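You operate a simulated robot arm through the tools that you are given. There is no shell and no other tool. Be economical: measure what you need, move in short steps, check, and stop when the job is done.

You run a simulated robot arm. Do the job below in one go: nothing can be reset, and whatever is moved stays where it is left.

Task
Clamp the blue-banded boot in the green vise and fit the blue-banded reducer and the blue end cap.
Fine: the reducer goes in the boot, the cap in the reducer. The other end caps and fittings stay.

It is judged by the outcome, as a careful person would: the job done as asked, and still so three seconds after it is handed in. It fails if anything else is knocked over, pushed out of place, dropped, spilled or broken. Lids that push on must go on centred and level and be pressed home; caps that screw on are set level and turned clockwise until they are tight.

Robot
A 6-joint arm with a two-finger parallel gripper, fixed in place. Base frame: the origin is at the foot of the arm, x ahead of it, y to its left, z up. Lengths are in mm, angles in rad, forces in N, time in s.
Its first joint turns from -2.897 to 2.897 rad. Payload 4.1 kg.
Tool frame: the origin (TCP) lies between the finger pads and is the grasp point; the fingertips stand 23 mm ahead of it; z points along the fingers, y is the line along which they close. The gripper opens to 94 mm. The fingers are 38 mm wide and 10 mm thick; the gripper's body (54 by 96 mm) begins 39 mm behind the TCP.
Orientation is told as [roll, pitch, yaw] about the base's x, y, z axes, in that order, counted from this pose: with the fingers straight down and closing along the base's y, the tool's x points along the base's -x, its y along +y and its z along -z.

Tools
- The arm moves only by the tool servo_tool. Its argument "rows" is a list that holds one entry, the list of rows, each a list of 7 numbers: the shift along the base's x, y, z in units of 300 mm (1.0 is 300 mm), then the turn, a rotation vector about the base's x, y, z in units of 180 degrees (1.0 is 180 degrees), then the closure, from 0 (fully open) to 1 (shut). In form: [[[x, y, z, rx, ry, rz, grip], ...]]. A call has 1 to 8 rows; each row is the pose to reach, as a shift and turn from the pose commanded when the call began. A call with a number of a shift or a turn outside -1 to 1 is refused whole. Rows are played at 5 a second. More than 50 mm and 0.15 rad between two rows, or a gripper value outside its range, and nothing of the call is played. Where a pose cannot be reached the arm comes as near as it can. A force on the tool above 40 N (or 10 N above the force at the start of the call, whichever is more), or a blocked arm, ends the call early, and 0.2 s more pass. Each finger travels about 45 mm/s and halts on what it meets, pressing with about 24 N; the grip force reading is that of the motor and also rises with nothing between the fingers. The clock runs only during rows and for 0.2 s after the last one: add rows that repeat a pose to give the fingers time. It gives the time, the measured TCP pose, the force on the tool (base axes), the opening and the grip force at its end, in the units of the frame above (readings bear some noise).
- Cameras (640 x 400 px; columns grow to the right, rows downward): "scene" is fixed at [40.4, 502.1, 1636.3]; the picture's right is [-0.80, -0.60, 0.00], its down [-0.43, 0.57, -0.70] and it looks along [0.42, -0.56, -0.71] (base axes); focal length 283 px, centre (320, 200). "wrist" rides on the gripper at [86, 16, -74] in the tool frame; the picture's right is [-0.18, 0.98, 0.00], its down [-0.58, -0.11, -0.81] and it looks along [-0.79, -0.15, 0.59] (tool axes); focal length 243 px, centre (320, 200). There is no depth. A picture from a camera that has moved, and an enlarged one, comes with that camera's place and axes in the base frame and with its lens. The place of the scene camera against the robot may be out by one fixed shift of up to 18 mm in any direction.
- grab_frame(camera): a new picture of that camera. The clock stands still meanwhile.
- move_column(by): slides the trunk up (or, below 0, down) by that many mm; the arm rides with it, the base frame stays. It gives what a move gives, with no picture.
- inspect(camera, box): a new picture of the part [left, top, right, bottom] of that camera's present view, enlarged. The clock stands still meanwhile.
- close_job(): hands the job in; it is judged then, once.

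Work in short steps. Places have to be worked out from the pictures, the camera data and where the tool is seen: move nearer, look again, correct. Check each grasp and each placing, and mend what went wrong. You have 120 turns and 84 pictures in all, those below and enlarged ones among them. Open the gripper and draw the arm clear of the work before you hand the job in, unless the task says otherwise; then end with one line.

The tools are called after "Emit:" as name(argument=value, ...) on one line, values as JSON. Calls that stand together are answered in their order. servo_tool: Moves the arm, as the interface text tells. Its arguments: {"type":"object","properties":{"rows":{"type":"array","items":{"type":"array","items":{"type":"array","items":{"type":"number"}}}}},"required":["rows"]} The other tools are called the same way: move_column (by) slides the trunk up or down; grab_frame (camera) takes a picture; inspect (camera, box) takes an enlarged picture of a part of a camera's view; close_job () hands the job in.

At the start:

```text
time_s: 0.0
ee_pos: [362.2, 32.6, 1307.3]
orientation: [0.001, 0.001, -0.001]
contact_force: [-0.9, 0.6, 0.4]
grip_width: 94.0
gripper_force: 0.0
trunk travel left (down, up): [-525.0, 65.0]
```

scene: 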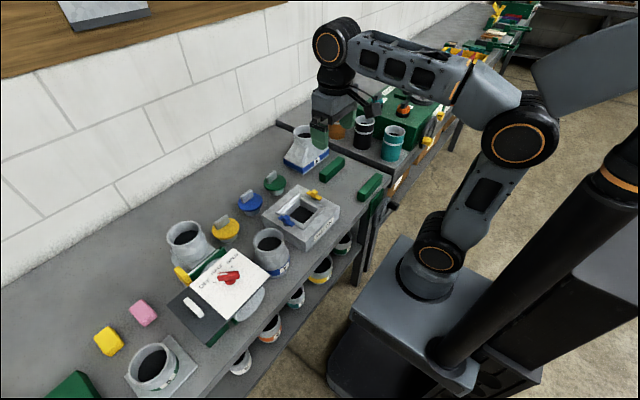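
wrist: 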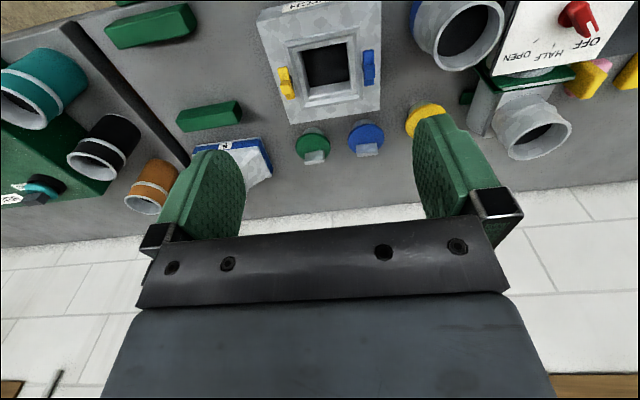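

The scene shows a bench with caps, fittings and a possible vise (two green jaws). I enlarge the central areas to identify the parts.

Emit:
inspect(camera="scene", box=[200, 100, 400, 225])

Emit:
inspect(camera="scene", box=[140, 200, 340, 325])

Emit:
inspect(camera="wrist", box=[80, 0, 400, 200])

```text
3.20 times, centred on (300, 162) of scene
camera zoom: at [40.4, 502.1, 1636.3], right [-0.8, -0.6, 0.0], down [-0.43, 0.57, -0.7], along [0.42, -0.56, -0.71], focal length 906 px, centre (384, 320)
```

zoom: 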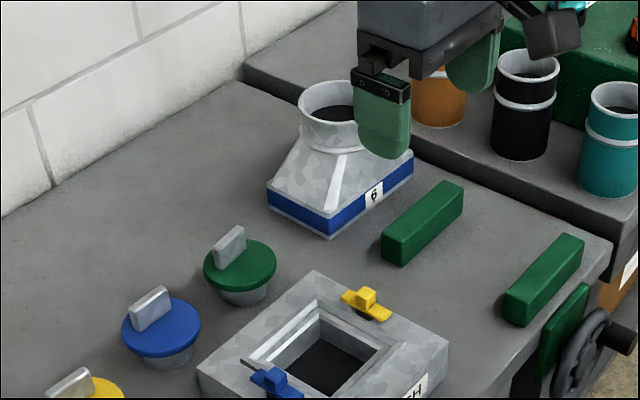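

```text
3.20 times, centred on (240, 262) of scene
camera zoom: at [40.4, 502.1, 1636.3], right [-0.8, -0.6, 0.0], down [-0.43, 0.57, -0.7], along [0.42, -0.56, -0.71], focal length 906 px, centre (576, 0)
```

zoom: 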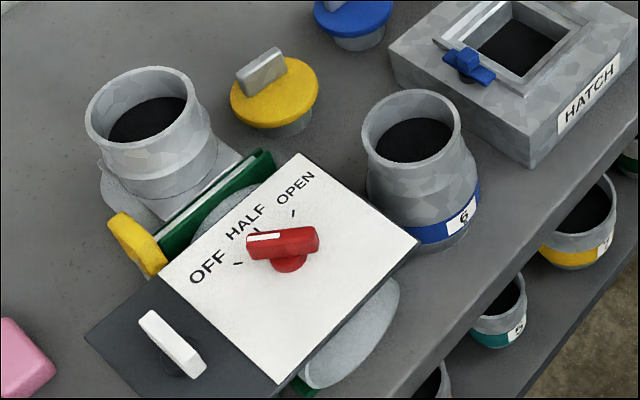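

```text
2.00 times, centred on (240, 100) of wrist
camera zoom: at [275.6, 48.3, 1382.9], right [0.18, 0.98, 0.0], down [0.58, -0.11, 0.81], along [0.79, -0.15, -0.59], focal length 485 px, centre (480, 400)
```

zoom: 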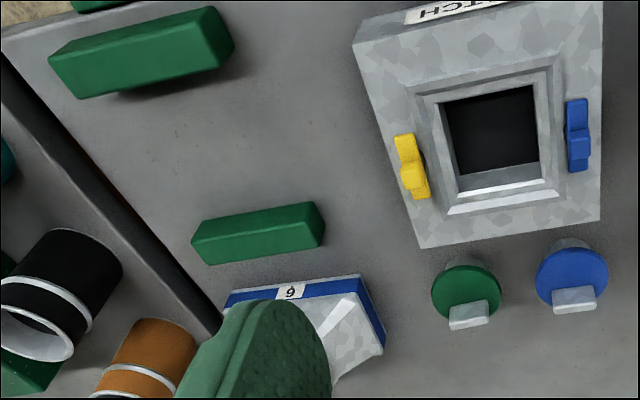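

The boot (6-marked) stands behind the vise's rear jaw, the bench is at z≈885, and a handwheel sits on the bench's front edge. I move right to look at vise and boot from the wrist camera.

Emit:
servo_tool(rows=[[[-0.1, -0.12, 0, 0, 0, 0, 0], [-0.2, -0.24, 0, 0, 0, 0, 0], [-0.2, -0.38, 0, 0, 0, 0, 0], [-0.2, -0.52, 0, 0, 0, 0, 0], [-0.2, -0.66, 0, 0, 0, 0, 0], [-0.2, -0.8, 0, 0, 0, 0, 0]]])

Emit:
grab_frame(camera="wrist")

Emit:
grab_frame(camera="scene")

```text
time_s: 1.4
ee_pos: [300.4, -207.7, 1308.2]
orientation: [0.002, -0.001, 0.001]
contact_force: [-0.6, -0.6, 0.8]
grip_width: 94.0
gripper_force: 0.2
trunk travel left (down, up): [-525.0, 65.0]
```

```text
78 pictures are left
camera wrist: at [214.7, -192.6, 1383.8], right [0.18, 0.98, 0.0], down [0.58, -0.11, 0.81], along [0.79, -0.15, -0.59], focal length 243 px, centre (320, 200)
```

wrist: 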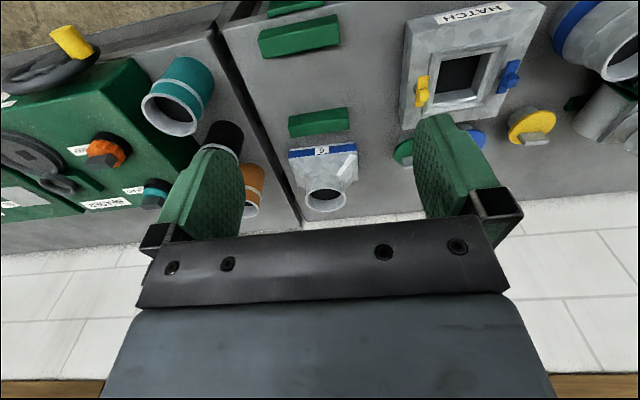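

```text
77 pictures are left
```

scene: 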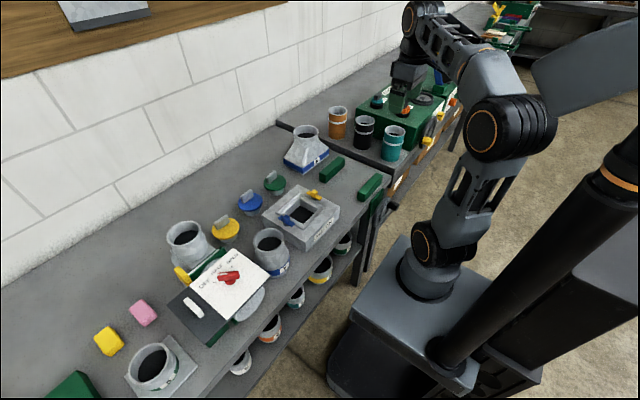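

The triangulation puts jaw tops near z≈900, front jaw x≈380, rear jaw x≈558, y≈-260. I enlarge the vise/boot.

Emit:
inspect(camera="wrist", box=[220, 0, 420, 220])

Emit:
inspect(camera="scene", box=[280, 110, 430, 260])

```text
1.82 times, centred on (320, 110) of wrist
camera zoom: at [214.7, -192.6, 1383.8], right [0.18, 0.98, 0.0], down [0.58, -0.11, 0.81], along [0.79, -0.15, -0.59], focal length 441 px, centre (320, 364)
```

zoom: 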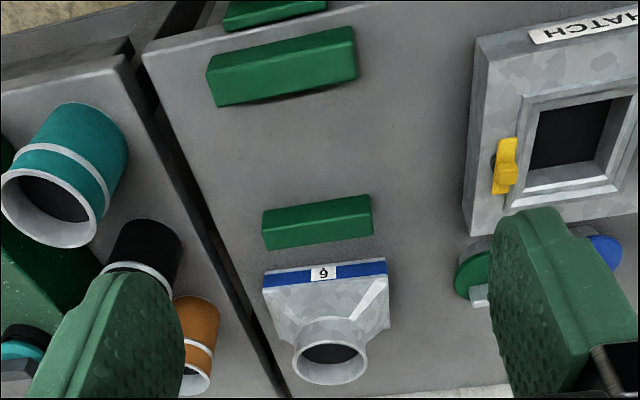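

```text
2.67 times, centred on (355, 185) of scene
camera zoom: at [40.4, 502.1, 1636.3], right [-0.8, -0.6, 0.0], down [-0.43, 0.57, -0.7], along [0.42, -0.56, -0.71], focal length 755 px, centre (227, 240)
```

zoom: 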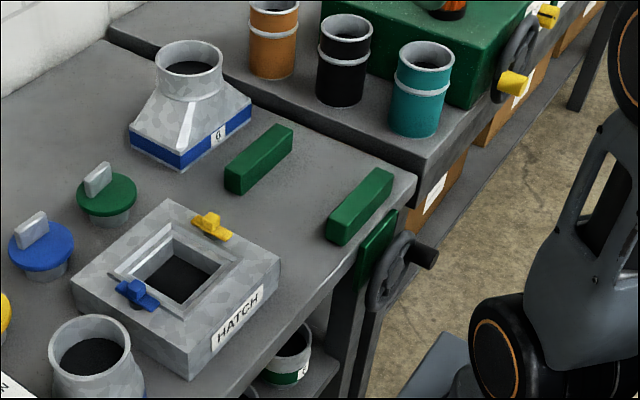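

Boot is ~100 (x) × 175 (y) mm with a ~95 mm round neck; the gap between jaws is ~150 mm. I go back and down a bit to look at the handwheel closely.

Emit:
servo_tool(rows=[[[-0.09, -0.03, -0.12, 0, 0, 0, 0], [-0.18, -0.06, -0.24, 0, 0, 0, 0], [-0.27, -0.1, -0.36, 0, 0, 0, 0], [-0.36, -0.14, -0.48, 0, 0, 0, 0], [-0.45, -0.18, -0.6, 0, 0, 0, 0], [-0.5, -0.2, -0.7, 0, 0, 0, 0]]])

Emit:
grab_frame(camera="wrist")

```text
time_s: 2.8
ee_pos: [151.6, -270.1, 1094.0]
orientation: [-0.001, 0.0, 0.0]
contact_force: [0.0, 0.1, 0.1]
grip_width: 94.2
gripper_force: 0.1
trunk travel left (down, up): [-525.0, 65.0]
```

```text
74 pictures are left
camera wrist: at [65.2, -253.4, 1170.4], right [0.18, 0.98, 0.0], down [0.58, -0.11, 0.81], along [0.79, -0.15, -0.59], focal length 243 px, centre (320, 200)
```

wrist: 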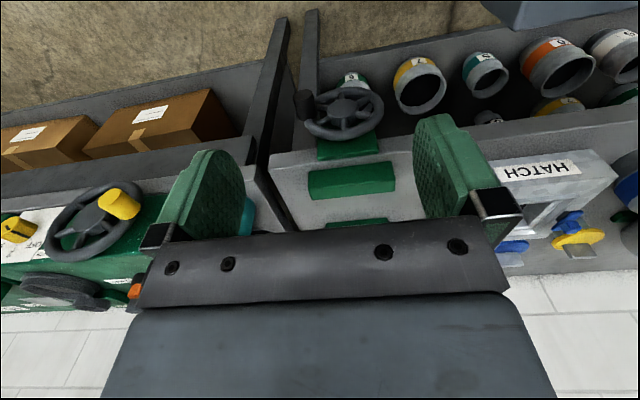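

Emit:
inspect(camera="wrist", box=[260, 60, 440, 240])

Emit:
inspect(camera="wrist", box=[0, 150, 180, 330])

```text
2.22 times, centred on (350, 150) of wrist
camera zoom: at [65.2, -253.4, 1170.4], right [0.18, 0.98, 0.0], down [0.58, -0.11, 0.81], along [0.79, -0.15, -0.59], focal length 539 px, centre (253, 311)
```

zoom: 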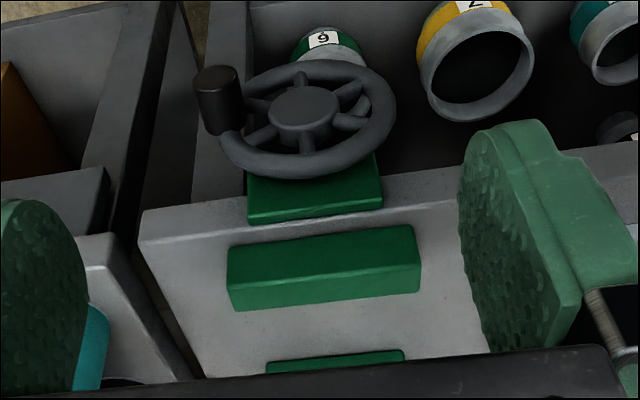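

```text
2.22 times, centred on (90, 240) of wrist
camera zoom: at [65.2, -253.4, 1170.4], right [0.18, 0.98, 0.0], down [0.58, -0.11, 0.81], along [0.79, -0.15, -0.59], focal length 539 px, centre (831, 111)
```

zoom: 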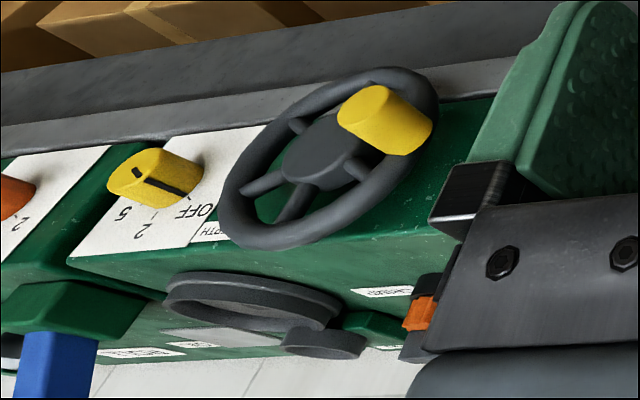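

The wheel hub is about (300,-259,808), radius ~62, with its crank pin on the right side pointing toward the robot. Now a closer look at the boot from (450,-265,1150).

Emit:
servo_tool(rows=[[[0.13, 0, 0.05, 0, 0, 0, 0], [0.28, 0, 0.1, 0, 0, 0, 0], [0.43, 0, 0.15, 0, 0, 0, 0], [0.58, 0, 0.19, 0, 0, 0, 0], [0.73, 0, 0.19, 0, 0, 0, 0], [0.88, 0, 0.19, 0, 0, 0, 0], [1.0, 0, 0.19, 0, 0, 0, 0]]])

Emit:
inspect(camera="wrist", box=[200, 30, 440, 250])

```text
time_s: 4.4
ee_pos: [456.5, -267.3, 1154.3]
orientation: [0.0, 0.003, 0.0]
contact_force: [0.4, -0.3, 0.3]
grip_width: 94.1
gripper_force: 0.0
trunk travel left (down, up): [-525.0, 65.0]
```

```text
1.82 times, centred on (320, 140) of wrist
camera zoom: at [369.0, -250.7, 1229.5], right [0.18, 0.98, 0.0], down [0.58, -0.11, 0.81], along [0.79, -0.15, -0.59], focal length 441 px, centre (320, 309)
```

zoom: 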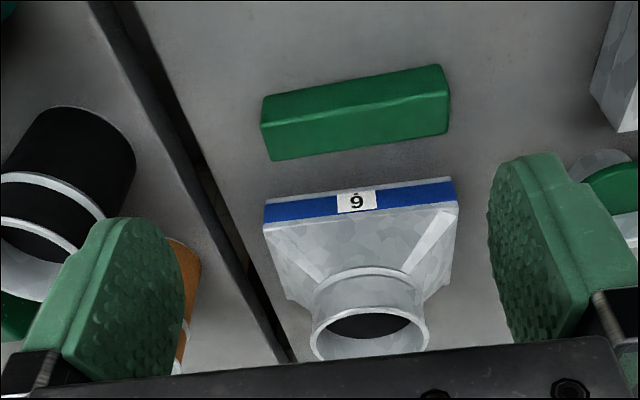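

Boot: front face x≈647, y −360..−178, neck centre ≈(697,−268), rim z≈1016, outer ~103 mm — too wide for outside grip, so I'll grip from inside by spreading the fingers. I raise the trunk for reach, then try to get above the neck.

Emit:
move_column(by=60)

Emit:
servo_tool(rows=[[[0.15, 0, 0, 0, 0, 0, 0.3], [0.3, 0, 0, 0, 0, 0, 0.6], [0.45, 0, 0, 0, 0, 0, 0.8], [0.6, 0, 0, 0, 0, 0, 0.8], [0.65, 0, -0.1, 0, 0, 0, 0.8], [0.7, 0, -0.2, 0, 0, 0, 0.8]]])

Emit:
grab_frame(camera="wrist")

Emit:
grab_frame(camera="scene")

```text
time_s: 5.4
ee_pos: [455.0, -268.1, 1213.1]
orientation: [0.0, 0.001, 0.001]
contact_force: [0.2, 0.8, -0.7]
grip_width: 93.8
gripper_force: 0.0
trunk travel left (down, up): [-585.0, 5.0]
```

```text
time_s: 6.8
ee_pos: [635.0, -255.4, 1154.5]
orientation: [0.0, -0.001, -0.001]
contact_force: [0.6, -0.1, -0.2]
grip_width: 18.6
gripper_force: 0.1
out of reach, approached as far as the arm can: row 4, 5, 6
trunk travel left (down, up): [-585.0, 5.0]
```

```text
70 pictures are left
camera wrist: at [547.9, -239.3, 1230.9], right [0.18, 0.98, 0.0], down [0.58, -0.11, 0.81], along [0.79, -0.15, -0.59], focal length 243 px, centre (320, 200)
```

wrist: 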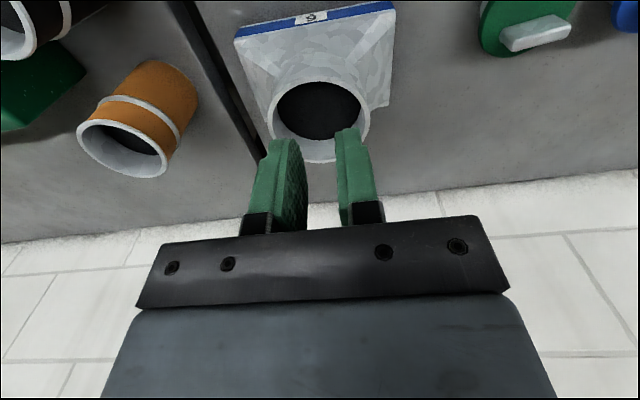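

```text
69 pictures are left
```

scene: 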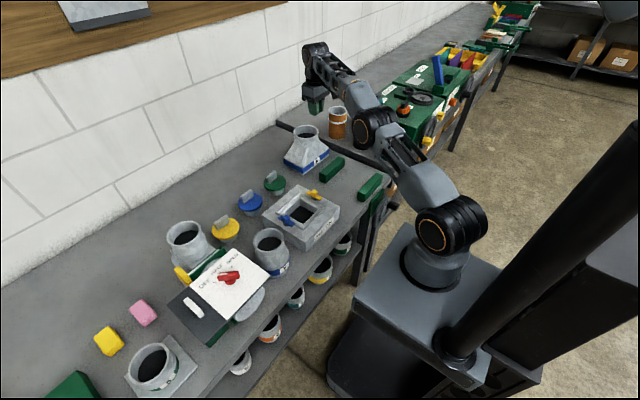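

The neck centre confirms at (701,−268), rim z≈1016. Out of reach with a vertical tool up here, so I tilt the fingers forward ~0.2 rad (about the closing axis) and see where the arm ends up.

Emit:
servo_tool(rows=[[[0, 0, 0, 0, -0.032, 0, 0.8], [0, 0, 0, 0, -0.064, 0, 0.8], [0, 0, -0.05, 0, -0.064, 0, 0.8]]])

```text
time_s: 7.6
ee_pos: [635.0, -255.6, 1139.9]
orientation: [0.0, -0.202, 0.0]
contact_force: [1.0, -0.4, -0.1]
grip_width: 18.8
gripper_force: 0.1
trunk travel left (down, up): [-585.0, 5.0]
```

Now I move over the neck, above the rim, and look.

Emit:
servo_tool(rows=[[[0.06, -0.02, -0.05, 0, 0, 0, 0.8], [0.12, -0.03, -0.1, 0, 0, 0, 0.8], [0.19, -0.042, -0.15, 0, 0, 0, 0.8], [0.19, -0.042, -0.15, 0, 0, 0, 0.8]]])

Emit:
grab_frame(camera="wrist")

Emit:
inspect(camera="scene", box=[255, 60, 375, 200])

```text
time_s: 8.6
ee_pos: [683.9, -264.8, 1093.8]
orientation: [0.0, -0.199, -0.001]
contact_force: [0.8, -0.7, -0.5]
grip_width: 19.0
gripper_force: 0.1
out of reach, approached as far as the arm can: row 3, 4
trunk travel left (down, up): [-585.0, 5.0]
```

```text
68 pictures are left
camera wrist: at [582.7, -248.1, 1149.4], right [0.18, 0.98, 0.04], down [0.41, -0.11, 0.91], along [0.89, -0.15, -0.42], focal length 243 px, centre (320, 200)
```

wrist: 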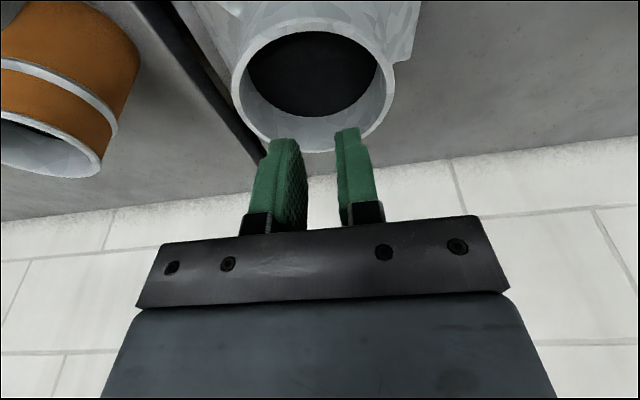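

```text
2.86 times, centred on (315, 130) of scene
camera zoom: at [40.4, 502.1, 1636.3], right [-0.8, -0.6, 0.0], down [-0.43, 0.57, -0.7], along [0.42, -0.56, -0.71], focal length 809 px, centre (334, 400)
```

zoom: 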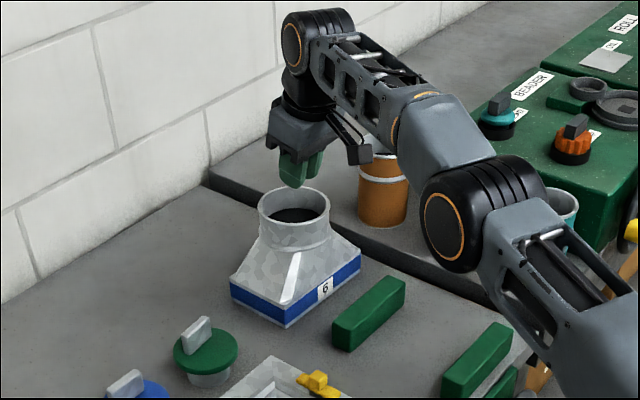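

Tool is lined up; I descend into the neck to TCP z≈997 with fingers nearly closed.

Emit:
servo_tool(rows=[[[0.01, -0.008, -0.1, 0, 0, 0, 0.8], [0.025, -0.01, -0.2, 0, 0, 0, 0.8], [0.03, -0.01, -0.32, 0, 0, 0, 0.8], [0.03, -0.01, -0.32, 0, 0, 0, 0.8]]])

Emit:
inspect(camera="scene", box=[255, 60, 375, 200])

Emit:
grab_frame(camera="wrist")

```text
time_s: 9.4
ee_pos: [694.7, -268.2, 1016.0]
orientation: [-0.009, -0.223, 0.002]
contact_force: [-1.2, 1.3, 13.3]
grip_width: 19.5
gripper_force: 0.6
trunk travel left (down, up): [-585.0, 5.0]
stopped in row 4: the force on the tool passed its limit (the readings are from after the stop); the commanded pose is now the measured one
```

```text
2.86 times, centred on (315, 130) of scene
camera zoom: at [40.4, 502.1, 1636.3], right [-0.8, -0.6, 0.0], down [-0.43, 0.57, -0.7], along [0.42, -0.56, -0.71], focal length 809 px, centre (334, 400)
```

zoom: 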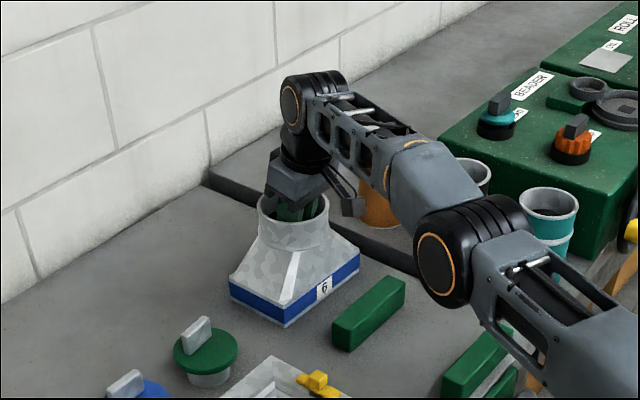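

```text
65 pictures are left
camera wrist: at [593.4, -250.8, 1071.3], right [0.18, 0.98, 0.03], down [0.39, -0.1, 0.92], along [0.9, -0.15, -0.4], focal length 243 px, centre (320, 200)
```

wrist: 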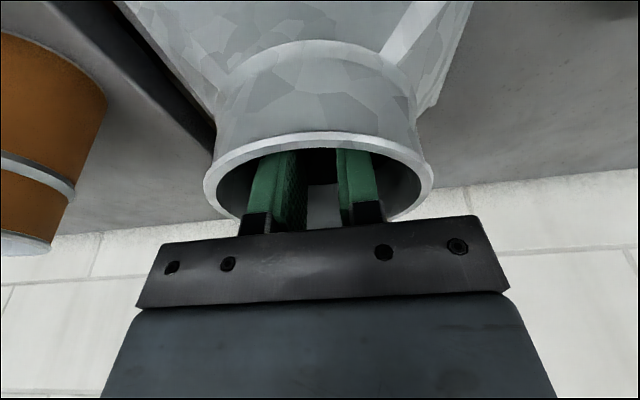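

The tips touched an inner floor ~30 mm below the rim; that's deep enough. I back off 4 mm and spread the fingers against the inner wall.

Emit:
servo_tool(rows=[[[0, 0, 0.014, 0, 0, 0, 0.8], [0, 0, 0.014, 0, 0, 0, 0.4], [0, 0, 0.014, 0, 0, 0, 0.2], [0, 0, 0.014, 0, 0, 0, 0.0], [0, 0, 0.014, 0, 0, 0, 0.0], [0, 0, 0.014, 0, 0, 0, 0.0], [0, 0, 0.014, 0, 0, 0, 0.0], [0, 0, 0.014, 0, 0, 0, 0.0]]])

Emit:
grab_frame(camera="wrist")

```text
time_s: 11.2
ee_pos: [693.2, -267.0, 1017.2]
orientation: [-0.007, -0.22, 0.004]
contact_force: [2.8, -0.4, 6.7]
grip_width: 55.9
gripper_force: 0.1
trunk travel left (down, up): [-585.0, 5.0]
```

```text
64 pictures are left
camera wrist: at [592.3, -250.4, 1072.1], right [0.18, 0.98, 0.03], down [0.39, -0.1, 0.91], along [0.9, -0.15, -0.4], focal length 243 px, centre (320, 200)
```

wrist: 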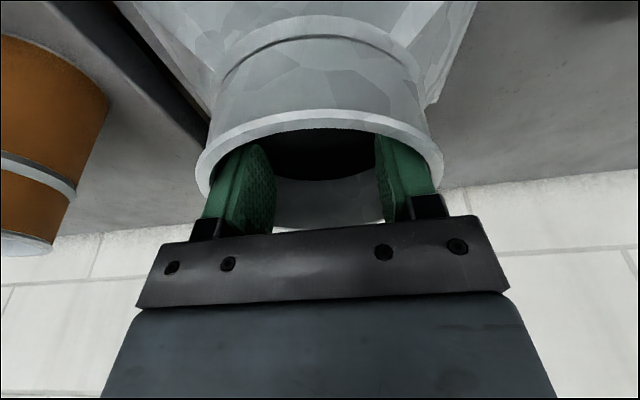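

Fingers stopped at 56 mm opening against the inner wall. I lift slowly to test the hold.

Emit:
servo_tool(rows=[[[0, 0, 0.03, 0, 0, 0, 0.0], [0, 0, 0.06, 0, 0, 0, 0.0], [0, 0, 0.1, 0, 0, 0, 0.0], [0, 0, 0.1, 0, 0, 0, 0.0]]])

Emit:
inspect(camera="scene", box=[255, 60, 375, 200])

Emit:
grab_frame(camera="wrist")

```text
time_s: 12.2
ee_pos: [690.9, -266.2, 1047.0]
orientation: [-0.009, -0.215, 0.001]
contact_force: [-0.5, -0.9, -2.9]
grip_width: 55.9
gripper_force: 0.0
out of reach, approached as far as the arm can: row 2, 3, 4
trunk travel left (down, up): [-585.0, 5.0]
```

```text
2.86 times, centred on (315, 130) of scene
camera zoom: at [40.4, 502.1, 1636.3], right [-0.8, -0.6, 0.0], down [-0.43, 0.57, -0.7], along [0.42, -0.56, -0.71], focal length 809 px, centre (334, 400)
```

zoom: 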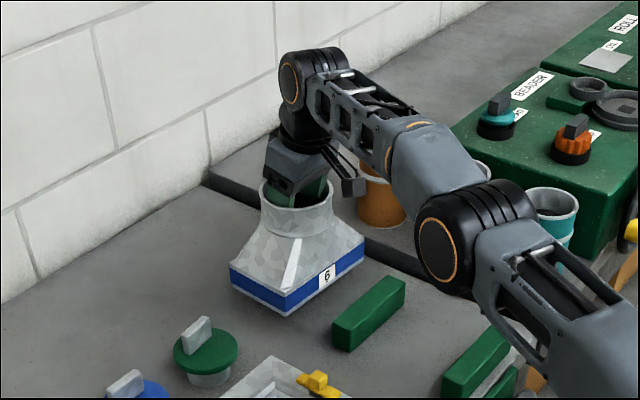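

```text
62 pictures are left
camera wrist: at [591.5, -248.7, 1101.4], right [0.18, 0.98, 0.03], down [0.39, -0.1, 0.91], along [0.9, -0.15, -0.41], focal length 243 px, centre (320, 200)
```

wrist: 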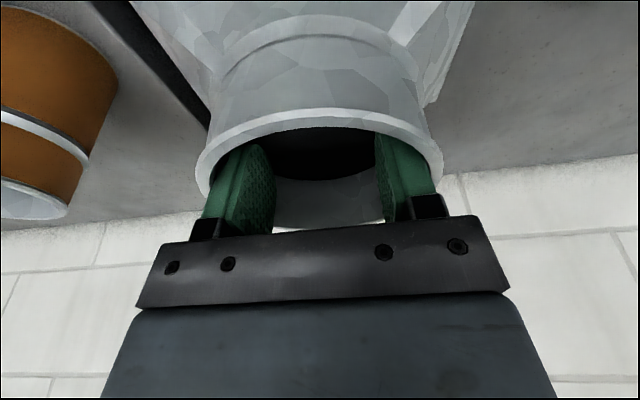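

The boot is held and lifted ~30 mm. I raise further while drawing it back over the rear jaw toward the gap.

Emit:
servo_tool(rows=[[[-0.06, 0, 0.05, 0, 0, 0, 0], [-0.12, 0, 0.12, 0, 0, 0, 0], [-0.18, 0, 0.2, 0, 0, 0, 0], [-0.3, 0.003, 0.2, 0, 0, 0, 0], [-0.42, 0.007, 0.2, 0, 0, 0, 0], [-0.54, 0.01, 0.2, 0, 0, 0, 0], [-0.66, 0.014, 0.2, 0, 0, 0, 0], [-0.74, 0.017, 0.2, 0, 0, 0, 0]]])

Emit:
inspect(camera="scene", box=[255, 60, 455, 220])

Emit:
grab_frame(camera="wrist")

```text
time_s: 14.0
ee_pos: [467.7, -261.4, 1106.7]
orientation: [-0.006, -0.217, 0.001]
contact_force: [-0.3, -0.2, -2.9]
grip_width: 56.0
gripper_force: 0.0
trunk travel left (down, up): [-585.0, 5.0]
```

```text
2.50 times, centred on (355, 140) of scene
camera zoom: at [40.4, 502.1, 1636.3], right [-0.8, -0.6, 0.0], down [-0.43, 0.57, -0.7], along [0.42, -0.56, -0.71], focal length 708 px, centre (232, 350)
```

zoom: 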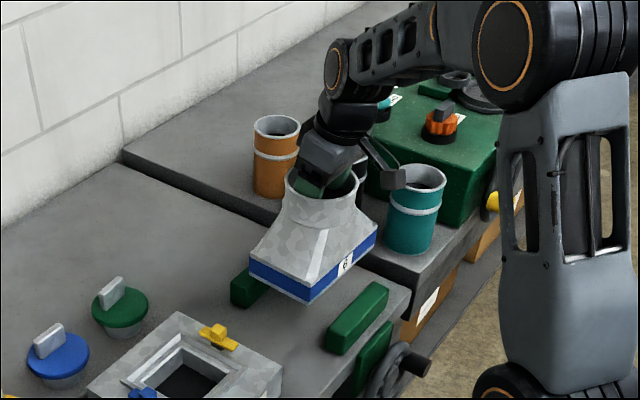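

```text
60 pictures are left
camera wrist: at [367.2, -245.0, 1161.2], right [0.18, 0.98, 0.03], down [0.39, -0.1, 0.91], along [0.9, -0.15, -0.4], focal length 243 px, centre (320, 200)
```

wrist: 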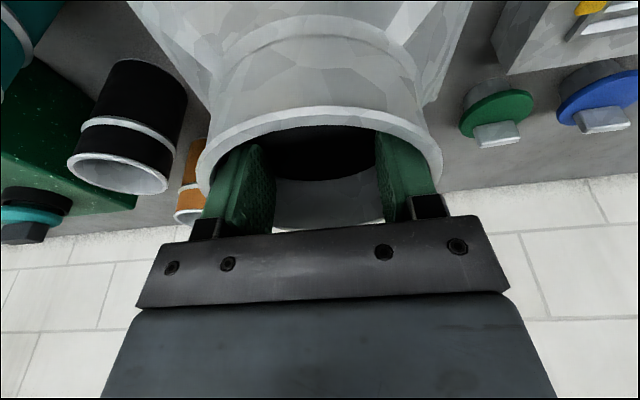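

The boot hangs between the jaws (x≈418–522 vs gap 397–541). I lower it to just above the bench.

Emit:
servo_tool(rows=[[[0, 0, -0.08, 0, 0, 0, 0], [0, 0, -0.16, 0, 0, 0, 0], [0, 0, -0.22, 0, 0, 0, 0], [0, 0, -0.26, 0, 0, 0, 0], [0, 0, -0.26, 0, 0, 0, 0]]])

Emit:
inspect(camera="scene", box=[275, 80, 435, 220])

```text
time_s: 15.2
ee_pos: [469.2, -260.6, 1027.2]
orientation: [-0.008, -0.218, 0.002]
contact_force: [-0.6, -0.7, -3.5]
grip_width: 56.7
gripper_force: 0.0
trunk travel left (down, up): [-585.0, 5.0]
```

```text
2.86 times, centred on (355, 150) of scene
camera zoom: at [40.4, 502.1, 1636.3], right [-0.8, -0.6, 0.0], down [-0.43, 0.57, -0.7], along [0.42, -0.56, -0.71], focal length 809 px, centre (220, 343)
```

zoom: 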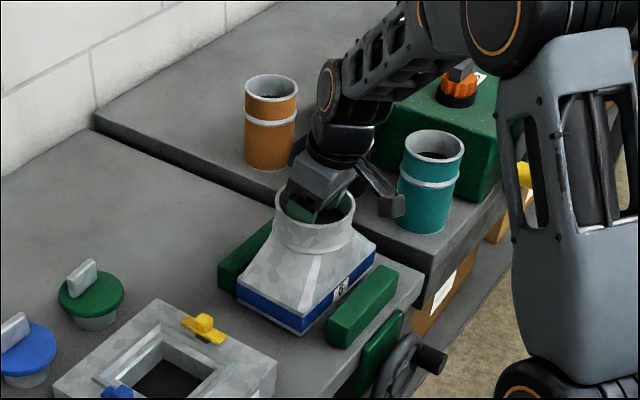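

Well placed between the jaws with gaps both sides. I lower the last ~10 mm gently.

Emit:
servo_tool(rows=[[[0, 0, -0.012, 0, 0, 0, 0], [0, 0, -0.024, 0, 0, 0, 0], [0, 0, -0.034, 0, 0, 0, 0], [0, 0, -0.04, 0, 0, 0, 0], [0, 0, -0.04, 0, 0, 0, 0]]])

Emit:
inspect(camera="scene", box=[315, 120, 395, 210])

```text
time_s: 16.4
ee_pos: [470.4, -262.2, 1018.4]
orientation: [-0.013, -0.222, 0.001]
contact_force: [4.6, -5.5, 17.1]
grip_width: 56.5
gripper_force: 0.1
trunk travel left (down, up): [-585.0, 5.0]
```

```text
4.44 times, centred on (355, 165) of scene
camera zoom: at [40.4, 502.1, 1636.3], right [-0.8, -0.6, 0.0], down [-0.43, 0.57, -0.7], along [0.42, -0.56, -0.71], focal length 1259 px, centre (164, 356)
```

zoom: 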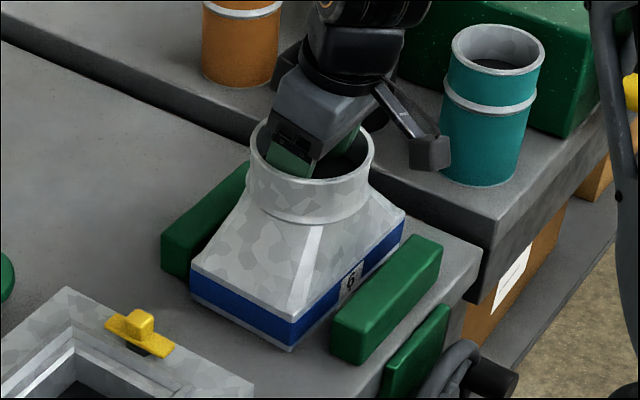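

Boot rests on the bench (contact force up). I close the fingers to release and rise out.

Emit:
servo_tool(rows=[[[0, 0, 0.01, 0, 0, 0, 0.6], [0, 0, 0.01, 0, 0, 0, 0.75], [0, 0, 0.01, 0, 0, 0, 0.75], [0, 0, 0.1, 0, 0, 0, 0.75], [0, 0, 0.25, 0, 0, 0, 0.75], [0, 0, 0.4, 0, 0, 0, 0.75]]])

Emit:
inspect(camera="scene", box=[275, 80, 435, 260])

```text
time_s: 17.8
ee_pos: [471.1, -259.9, 1133.9]
orientation: [-0.006, -0.217, 0.0]
contact_force: [0.2, 0.2, 0.8]
grip_width: 23.4
gripper_force: 0.0
trunk travel left (down, up): [-585.0, 5.0]
```

```text
2.22 times, centred on (355, 170) of scene
camera zoom: at [40.4, 502.1, 1636.3], right [-0.8, -0.6, 0.0], down [-0.43, 0.57, -0.7], along [0.42, -0.56, -0.71], focal length 629 px, centre (242, 267)
```

zoom: 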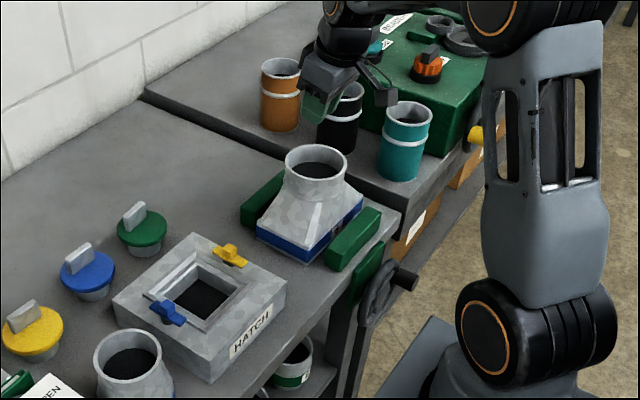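

Boot released and standing level between the jaws. Next, the handwheel: I draw back to (130,−300,965) with the tool vertical to measure its crank pin.

Emit:
servo_tool(rows=[[[-0.14, 0, 0.02, 0, 0.0345, 0, 0.5], [-0.28, 0, 0.02, 0, 0.069, 0, 0.4], [-0.42, 0, 0.02, 0, 0.069, 0, 0.4], [-0.56, 0, 0.02, 0, 0.069, 0, 0.4], [-0.7, -0.02, 0.0, 0, 0.069, 0, 0.4], [-0.84, -0.05, 0.0, 0, 0.069, 0, 0.4], [-0.98, -0.08, -0.05, 0, 0.069, 0, 0.4]]])

Emit:
servo_tool(rows=[[[-0.05, -0.03, -0.12, 0, 0, 0, 0.4], [-0.15, -0.06, -0.24, 0, 0, 0, 0.4], [-0.15, -0.06, -0.36, 0, 0, 0, 0.4], [-0.15, -0.06, -0.48, 0, 0, 0, 0.4]]])

Emit:
grab_frame(camera="wrist")

```text
time_s: 19.4
ee_pos: [174.9, -283.8, 1121.3]
orientation: [-0.007, -0.001, 0.001]
contact_force: [0.6, 0.3, -0.2]
grip_width: 56.2
gripper_force: 0.0
trunk travel left (down, up): [-585.0, 5.0]
```

```text
time_s: 20.4
ee_pos: [131.7, -301.7, 977.5]
orientation: [-0.004, -0.001, 0.001]
contact_force: [0.6, 0.1, -0.5]
grip_width: 56.4
gripper_force: 0.1
trunk travel left (down, up): [-585.0, 5.0]
```

```text
56 pictures are left
camera wrist: at [45.5, -286.4, 1053.0], right [0.18, 0.98, -0.01], down [0.58, -0.1, 0.81], along [0.79, -0.15, -0.59], focal length 243 px, centre (320, 200)
```

wrist: 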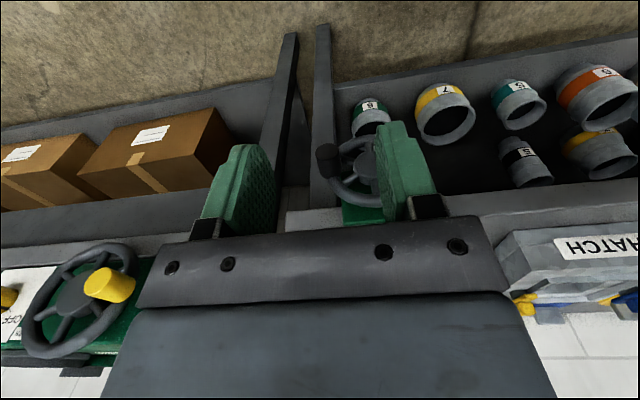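

Crank pin: tip ≈(269,−320,803), running along x to the rim at ≈310, Ø~28. I tilt the tool 0.4 rad forward and go to just above/before the pin, fingers straddling in y.

Emit:
servo_tool(rows=[[[0.1, -0.02, 0, 0, -0.045, 0, 0.36], [0.2, -0.04, -0.03, 0, -0.09, 0, 0.36], [0.3, -0.06, -0.12, 0, -0.127, 0, 0.36], [0.4, -0.06, -0.24, 0, -0.127, 0, 0.36], [0.412, -0.06, -0.36, 0, -0.127, 0, 0.36], [0.412, -0.06, -0.36, 0, -0.127, 0, 0.36]]])

Emit:
grab_frame(camera="wrist")

Emit:
inspect(camera="scene", box=[310, 120, 450, 280])

```text
time_s: 21.8
ee_pos: [255.4, -317.5, 867.1]
orientation: [-0.007, -0.399, 0.002]
contact_force: [-0.2, -0.3, 0.3]
grip_width: 60.2
gripper_force: 0.1
trunk travel left (down, up): [-585.0, 5.0]
```

```text
55 pictures are left
camera wrist: at [145.6, -300.4, 904.3], right [0.17, 0.98, 0.07], down [0.22, -0.1, 0.97], along [0.96, -0.15, -0.24], focal length 243 px, centre (320, 200)
```

wrist: 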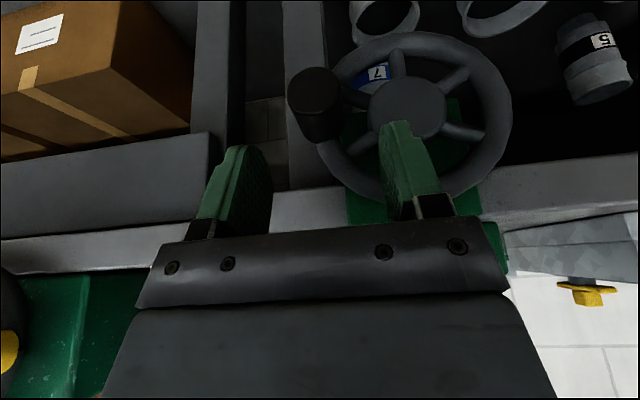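

```text
2.50 times, centred on (380, 200) of scene
camera zoom: at [40.4, 502.1, 1636.3], right [-0.8, -0.6, 0.0], down [-0.43, 0.57, -0.7], along [0.42, -0.56, -0.71], focal length 708 px, centre (170, 200)
```

zoom: 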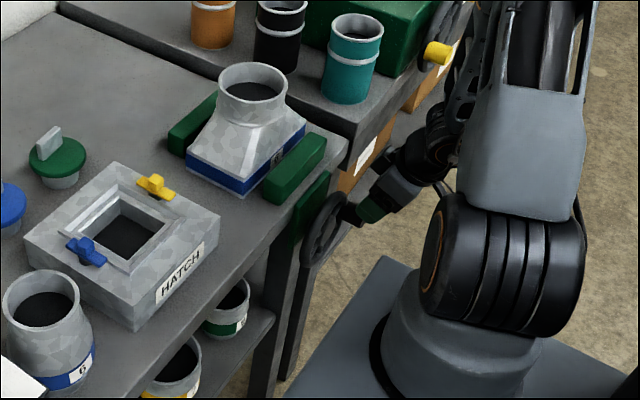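

Handle axis ≈(y −321, z 808), hub ≈(y −260, z 805), radius ≈62. I move onto the pin and grip it.

Emit:
servo_tool(rows=[[[0.04, -0.008, -0.07, 0, 0, 0, 0.36], [0.08, -0.012, -0.14, 0, 0, 0, 0.36], [0.095, -0.012, -0.195, 0, 0, 0, 0.36], [0.095, -0.012, -0.195, 0, 0, 0, 0.6], [0.095, -0.012, -0.195, 0, 0, 0, 0.8], [0.095, -0.012, -0.195, 0, 0, 0, 1.0], [0.095, -0.012, -0.195, 0, 0, 0, 1.0]]])

Emit:
grab_frame(camera="wrist")

```text
time_s: 22.9
ee_pos: [282.6, -314.5, 807.2]
orientation: [0.005, -0.391, 0.006]
contact_force: [-4.8, 20.4, 14.6]
grip_width: 36.3
gripper_force: 10.6
trunk travel left (down, up): [-585.0, 5.0]
stopped in row 5: the force on the tool passed its limit (the readings are from after the stop); the commanded pose is now the measured one
```

```text
53 pictures are left
camera wrist: at [173.6, -299.1, 845.2], right [0.16, 0.98, 0.07], down [0.23, -0.11, 0.97], along [0.96, -0.14, -0.24], focal length 243 px, centre (320, 200)
```

wrist: 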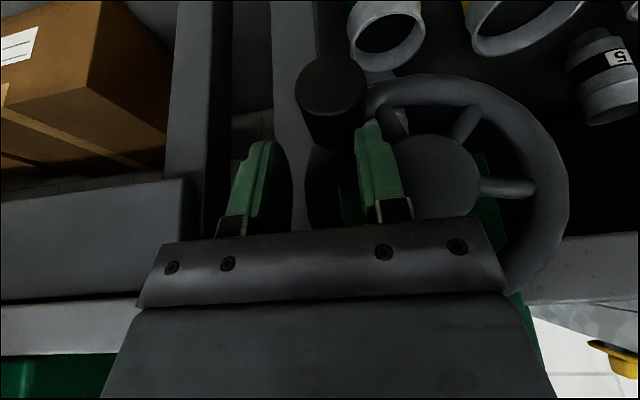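

The wheel turned clockwise ~40° as I descended (pin is now near y −304, z 768), so it turns easily. I open, back off, and look at the vise jaw and pin.

Emit:
servo_tool(rows=[[[0, 0, 0.0, 0, 0, 0, 0.36], [-0.03, 0, 0.06, 0, 0, 0, 0.36], [-0.06, 0, 0.12, 0, 0, 0, 0.36], [-0.09, 0, 0.19, 0, 0, 0, 0.36]]])

Emit:
grab_frame(camera="wrist")

Emit:
inspect(camera="scene", box=[310, 120, 450, 280])

```text
time_s: 23.9
ee_pos: [253.7, -319.2, 864.1]
orientation: [0.001, -0.393, 0.004]
contact_force: [0.3, -1.4, 0.9]
grip_width: 60.2
gripper_force: 0.0
trunk travel left (down, up): [-585.0, 5.0]
```

```text
52 pictures are left
camera wrist: at [144.7, -303.5, 901.9], right [0.17, 0.98, 0.07], down [0.23, -0.11, 0.97], along [0.96, -0.15, -0.24], focal length 243 px, centre (320, 200)
```

wrist: 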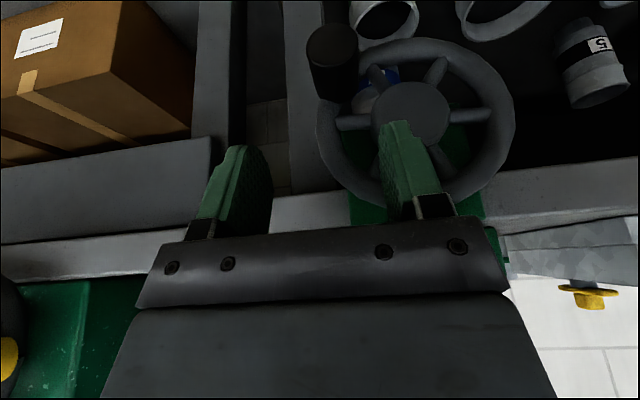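

```text
2.50 times, centred on (380, 200) of scene
camera zoom: at [40.4, 502.1, 1636.3], right [-0.8, -0.6, 0.0], down [-0.43, 0.57, -0.7], along [0.42, -0.56, -0.71], focal length 708 px, centre (170, 200)
```

zoom: 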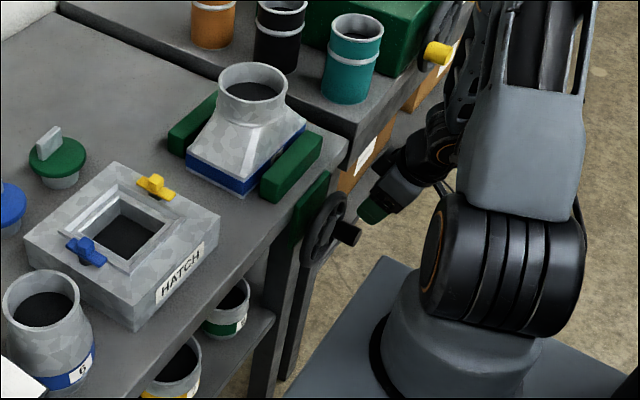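

Jaw has already moved several mm toward the boot, so clockwise is right. I approach the pin again, shallower in x (fingers were reaching the rim), coming in along +x at y≈−307, z≈772, and grip.

Emit:
servo_tool(rows=[[[-0.05, 0.02, -0.1, 0, 0, 0, 0.53], [-0.053, 0.04, -0.2, 0, 0, 0, 0.53], [-0.053, 0.04, -0.307, 0, 0, 0, 0.53], [0.0, 0.04, -0.307, 0, 0, 0, 0.53], [0.047, 0.04, -0.307, 0, 0, 0, 0.53], [0.047, 0.04, -0.307, 0, 0, 0, 0.53]]])

Emit:
grab_frame(camera="wrist")

```text
time_s: 24.9
ee_pos: [243.4, -314.7, 773.4]
orientation: [0.013, -0.371, -0.005]
contact_force: [-23.1, 0.7, 0.5]
grip_width: 44.5
gripper_force: 0.4
out of reach, approached as far as the arm can: row 3, 4
trunk travel left (down, up): [-585.0, 5.0]
stopped in row 4: the force on the tool passed its limit (the readings are from after the stop); the commanded pose is now the measured one
```

```text
50 pictures are left
camera wrist: at [136.5, -298.9, 813.2], right [0.17, 0.98, 0.08], down [0.25, -0.12, 0.96], along [0.95, -0.14, -0.27], focal length 243 px, centre (320, 200)
```

wrist: 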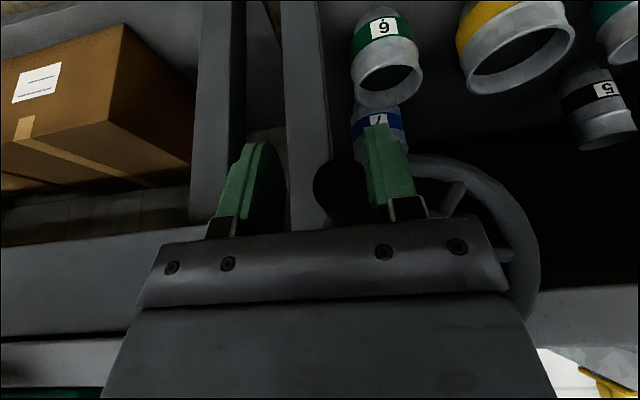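

The +y finger met the pin's end because the arm ran short of reach (too low for this trunk height). I back off, and lower the trunk.

Emit:
servo_tool(rows=[[[-0.06, 0, 0.03, 0, 0, 0, 0.53], [-0.1, 0, 0.15, 0, 0, 0, 0.53], [-0.1, 0, 0.3, 0, 0, 0, 0.53], [-0.1, 0.03, 0.46, 0, 0, 0, 0.53], [-0.1, 0.03, 0.6, 0, 0, 0, 0.53]]])

Emit:
move_column(by=-180)

Emit:
grab_frame(camera="wrist")

```text
time_s: 26.1
ee_pos: [218.2, -309.8, 953.9]
orientation: [0.012, -0.377, -0.002]
contact_force: [0.4, -0.3, -0.2]
grip_width: 44.2
gripper_force: 0.1
trunk travel left (down, up): [-585.0, 5.0]
```

```text
time_s: 28.1
ee_pos: [217.8, -309.9, 772.3]
orientation: [0.01, -0.377, 0.0]
contact_force: [0.5, 1.0, 0.4]
grip_width: 44.0
gripper_force: 0.0
trunk travel left (down, up): [-405.0, 185.0]
```

```text
49 pictures are left
camera wrist: at [109.9, -293.6, 811.7], right [0.17, 0.98, 0.08], down [0.24, -0.12, 0.96], along [0.95, -0.14, -0.26], focal length 243 px, centre (320, 200)
```

wrist: 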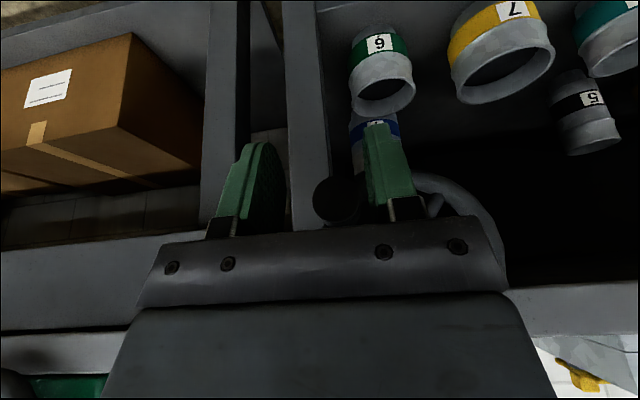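

Pin end is at ≈(269,−304,771). I shift to y −303 and slide in along +x, then grip.

Emit:
servo_tool(rows=[[[0.0, 0.022, 0, -0.003, 0, 0, 0.5], [0.08, 0.022, 0, -0.003, 0, 0, 0.5], [0.16, 0.022, 0, -0.003, 0, 0, 0.5], [0.167, 0.022, 0, -0.003, 0, 0, 0.5], [0.167, 0.022, 0, -0.003, 0, 0, 0.7], [0.167, 0.022, 0, -0.003, 0, 0, 0.85], [0.167, 0.022, 0, -0.003, 0, 0, 0.85]]])

Emit:
grab_frame(camera="wrist")

```text
time_s: 29.7
ee_pos: [267.5, -303.3, 773.9]
orientation: [0.0, -0.376, -0.001]
contact_force: [0.3, -9.3, -8.1]
grip_width: 33.3
gripper_force: 45.0
trunk travel left (down, up): [-405.0, 185.0]
```

```text
48 pictures are left
camera wrist: at [159.7, -286.9, 812.4], right [0.17, 0.98, 0.07], down [0.25, -0.11, 0.96], along [0.95, -0.15, -0.26], focal length 243 px, centre (320, 200)
```

wrist: 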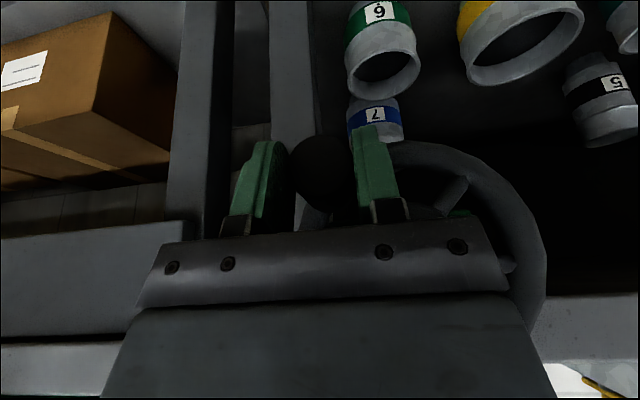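

Pin gripped (33 mm). I turn the wheel clockwise along the arc around hub ≈(−260,812), radius ≈61.5.

Emit:
servo_tool(rows=[[[0, 0.021, -0.02, 0, 0, 0, 0.85], [0, 0.047, -0.038, 0, 0, 0, 0.85], [0, 0.081, -0.055, 0, 0, 0, 0.85], [0, 0.114, -0.062, 0, 0, 0, 0.85], [0, 0.15, -0.065, 0, 0, 0, 0.85], [0, 0.186, -0.062, 0, 0, 0, 0.85], [0, 0.22, -0.053, 0, 0, 0, 0.85], [0, 0.252, -0.038, 0, 0, 0, 0.85]]])

Emit:
inspect(camera="scene", box=[310, 120, 450, 280])

```text
time_s: 31.5
ee_pos: [267.9, -228.1, 761.1]
orientation: [0.0, -0.377, 0.001]
contact_force: [6.1, -13.7, -0.9]
grip_width: 33.3
gripper_force: 45.1
trunk travel left (down, up): [-405.0, 185.0]
```

```text
2.50 times, centred on (380, 200) of scene
camera zoom: at [40.4, 502.1, 1636.3], right [-0.8, -0.6, 0.0], down [-0.43, 0.57, -0.7], along [0.42, -0.56, -0.71], focal length 708 px, centre (170, 200)
```

zoom: 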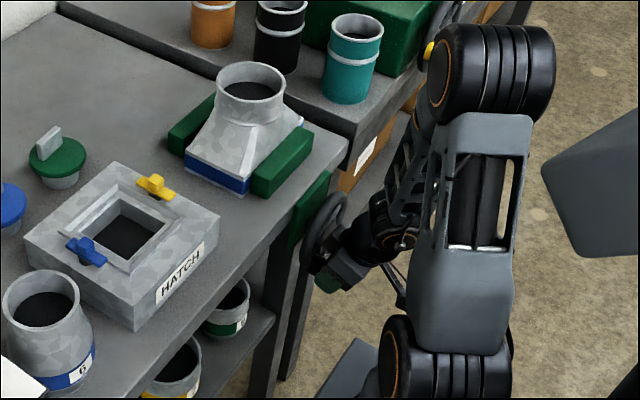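

The jaw advanced and is close to the boot. I continue the arc up the left side toward φ=240°.

Emit:
servo_tool(rows=[[[0, 0.043, 0.033, 0, 0, 0, 0.85], [0, 0.075, 0.075, 0, 0, 0, 0.85], [0, 0.096, 0.125, 0, 0, 0, 0.85], [0, 0.103, 0.178, 0, 0, 0, 0.85], [0, 0.096, 0.231, 0, 0, 0, 0.85], [0, 0.075, 0.28, 0, 0, 0, 0.85]]])

Emit:
inspect(camera="scene", box=[310, 120, 450, 280])

```text
time_s: 32.6
ee_pos: [273.9, -200.8, 820.5]
orientation: [0.027, -0.367, -0.004]
contact_force: [-3.0, 18.1, 0.5]
grip_width: 33.8
gripper_force: 44.0
out of reach, approached as far as the arm can: row 2, 3, 4, 5
trunk travel left (down, up): [-405.0, 185.0]
stopped in row 5: the force on the tool passed its limit (the readings are from after the stop); the commanded pose is now the measured one
```

```text
2.50 times, centred on (380, 200) of scene
camera zoom: at [40.4, 502.1, 1636.3], right [-0.8, -0.6, 0.0], down [-0.43, 0.57, -0.7], along [0.42, -0.56, -0.71], focal length 708 px, centre (170, 200)
```

zoom: 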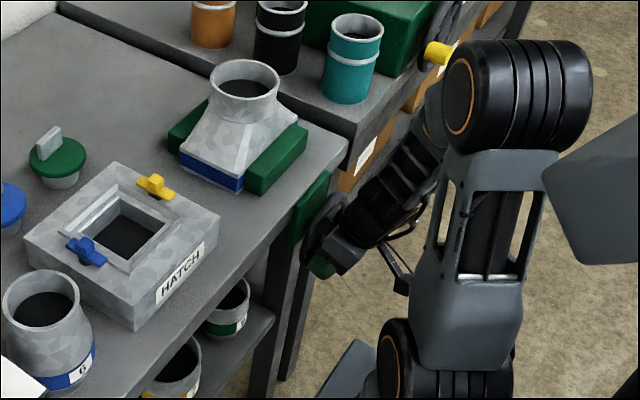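

Jaw is now pushing the boot back; pin at φ≈187°, but the arm is near its inner reach limit. I release, back off, lower the trunk 150 more and re-approach.

Emit:
servo_tool(rows=[[[0, 0, 0, 0, 0, 0, 0.5], [0, 0, 0, 0, 0, 0, 0.5], [-0.1, 0, 0, 0, 0, 0, 0.5], [-0.2, -0.01, 0.03, -0.008, 0, 0, 0.5], [-0.2, -0.01, 0.15, -0.008, 0, 0, 0.5], [-0.2, -0.01, 0.3, -0.008, 0, 0, 0.5], [-0.2, -0.01, 0.45, -0.008, 0, 0, 0.5], [-0.2, -0.01, 0.5, -0.008, 0, 0, 0.5]]])

Emit:
move_column(by=-150)

Emit:
grab_frame(camera="wrist")

```text
time_s: 34.4
ee_pos: [213.0, -208.1, 968.8]
orientation: [-0.01, -0.369, 0.009]
contact_force: [-0.4, 0.3, 1.0]
grip_width: 46.8
gripper_force: 0.0
out of reach, approached as far as the arm can: row 3, 4, 5, 6
trunk travel left (down, up): [-405.0, 185.0]
```

```text
time_s: 36.2
ee_pos: [214.4, -207.2, 818.3]
orientation: [-0.011, -0.369, 0.009]
contact_force: [0.6, -0.6, -0.9]
grip_width: 46.8
gripper_force: 0.0
trunk travel left (down, up): [-255.0, 335.0]
```

```text
45 pictures are left
camera wrist: at [105.8, -191.2, 858.4], right [0.17, 0.98, 0.06], down [0.25, -0.1, 0.96], along [0.95, -0.15, -0.26], focal length 243 px, centre (320, 200)
```

wrist: 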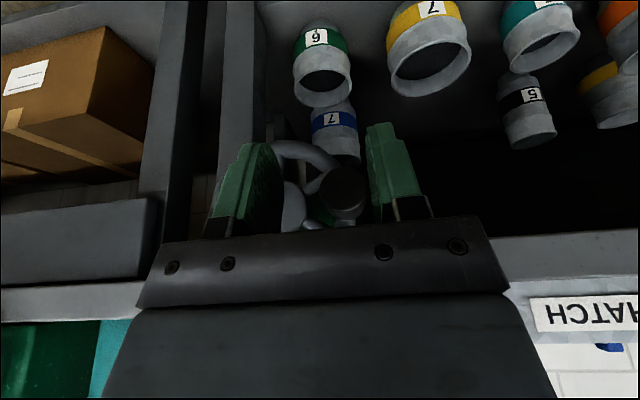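

Pin is at ≈(269,−200,812), φ=180°. I slide in and grip again.

Emit:
servo_tool(rows=[[[0.02, 0.025, -0.02, 0, 0, 0, 0.5], [0.1, 0.025, -0.02, 0, 0, 0, 0.5], [0.18, 0.025, -0.02, 0, 0, 0, 0.5], [0.18, 0.025, -0.02, 0, 0, 0, 0.7], [0.18, 0.025, -0.02, 0, 0, 0, 0.85], [0.18, 0.025, -0.02, 0, 0, 0, 0.85]]])

```text
time_s: 37.6
ee_pos: [268.5, -199.1, 814.2]
orientation: [-0.01, -0.367, 0.006]
contact_force: [1.3, 2.1, -1.1]
grip_width: 33.7
gripper_force: 45.1
trunk travel left (down, up): [-255.0, 335.0]
```

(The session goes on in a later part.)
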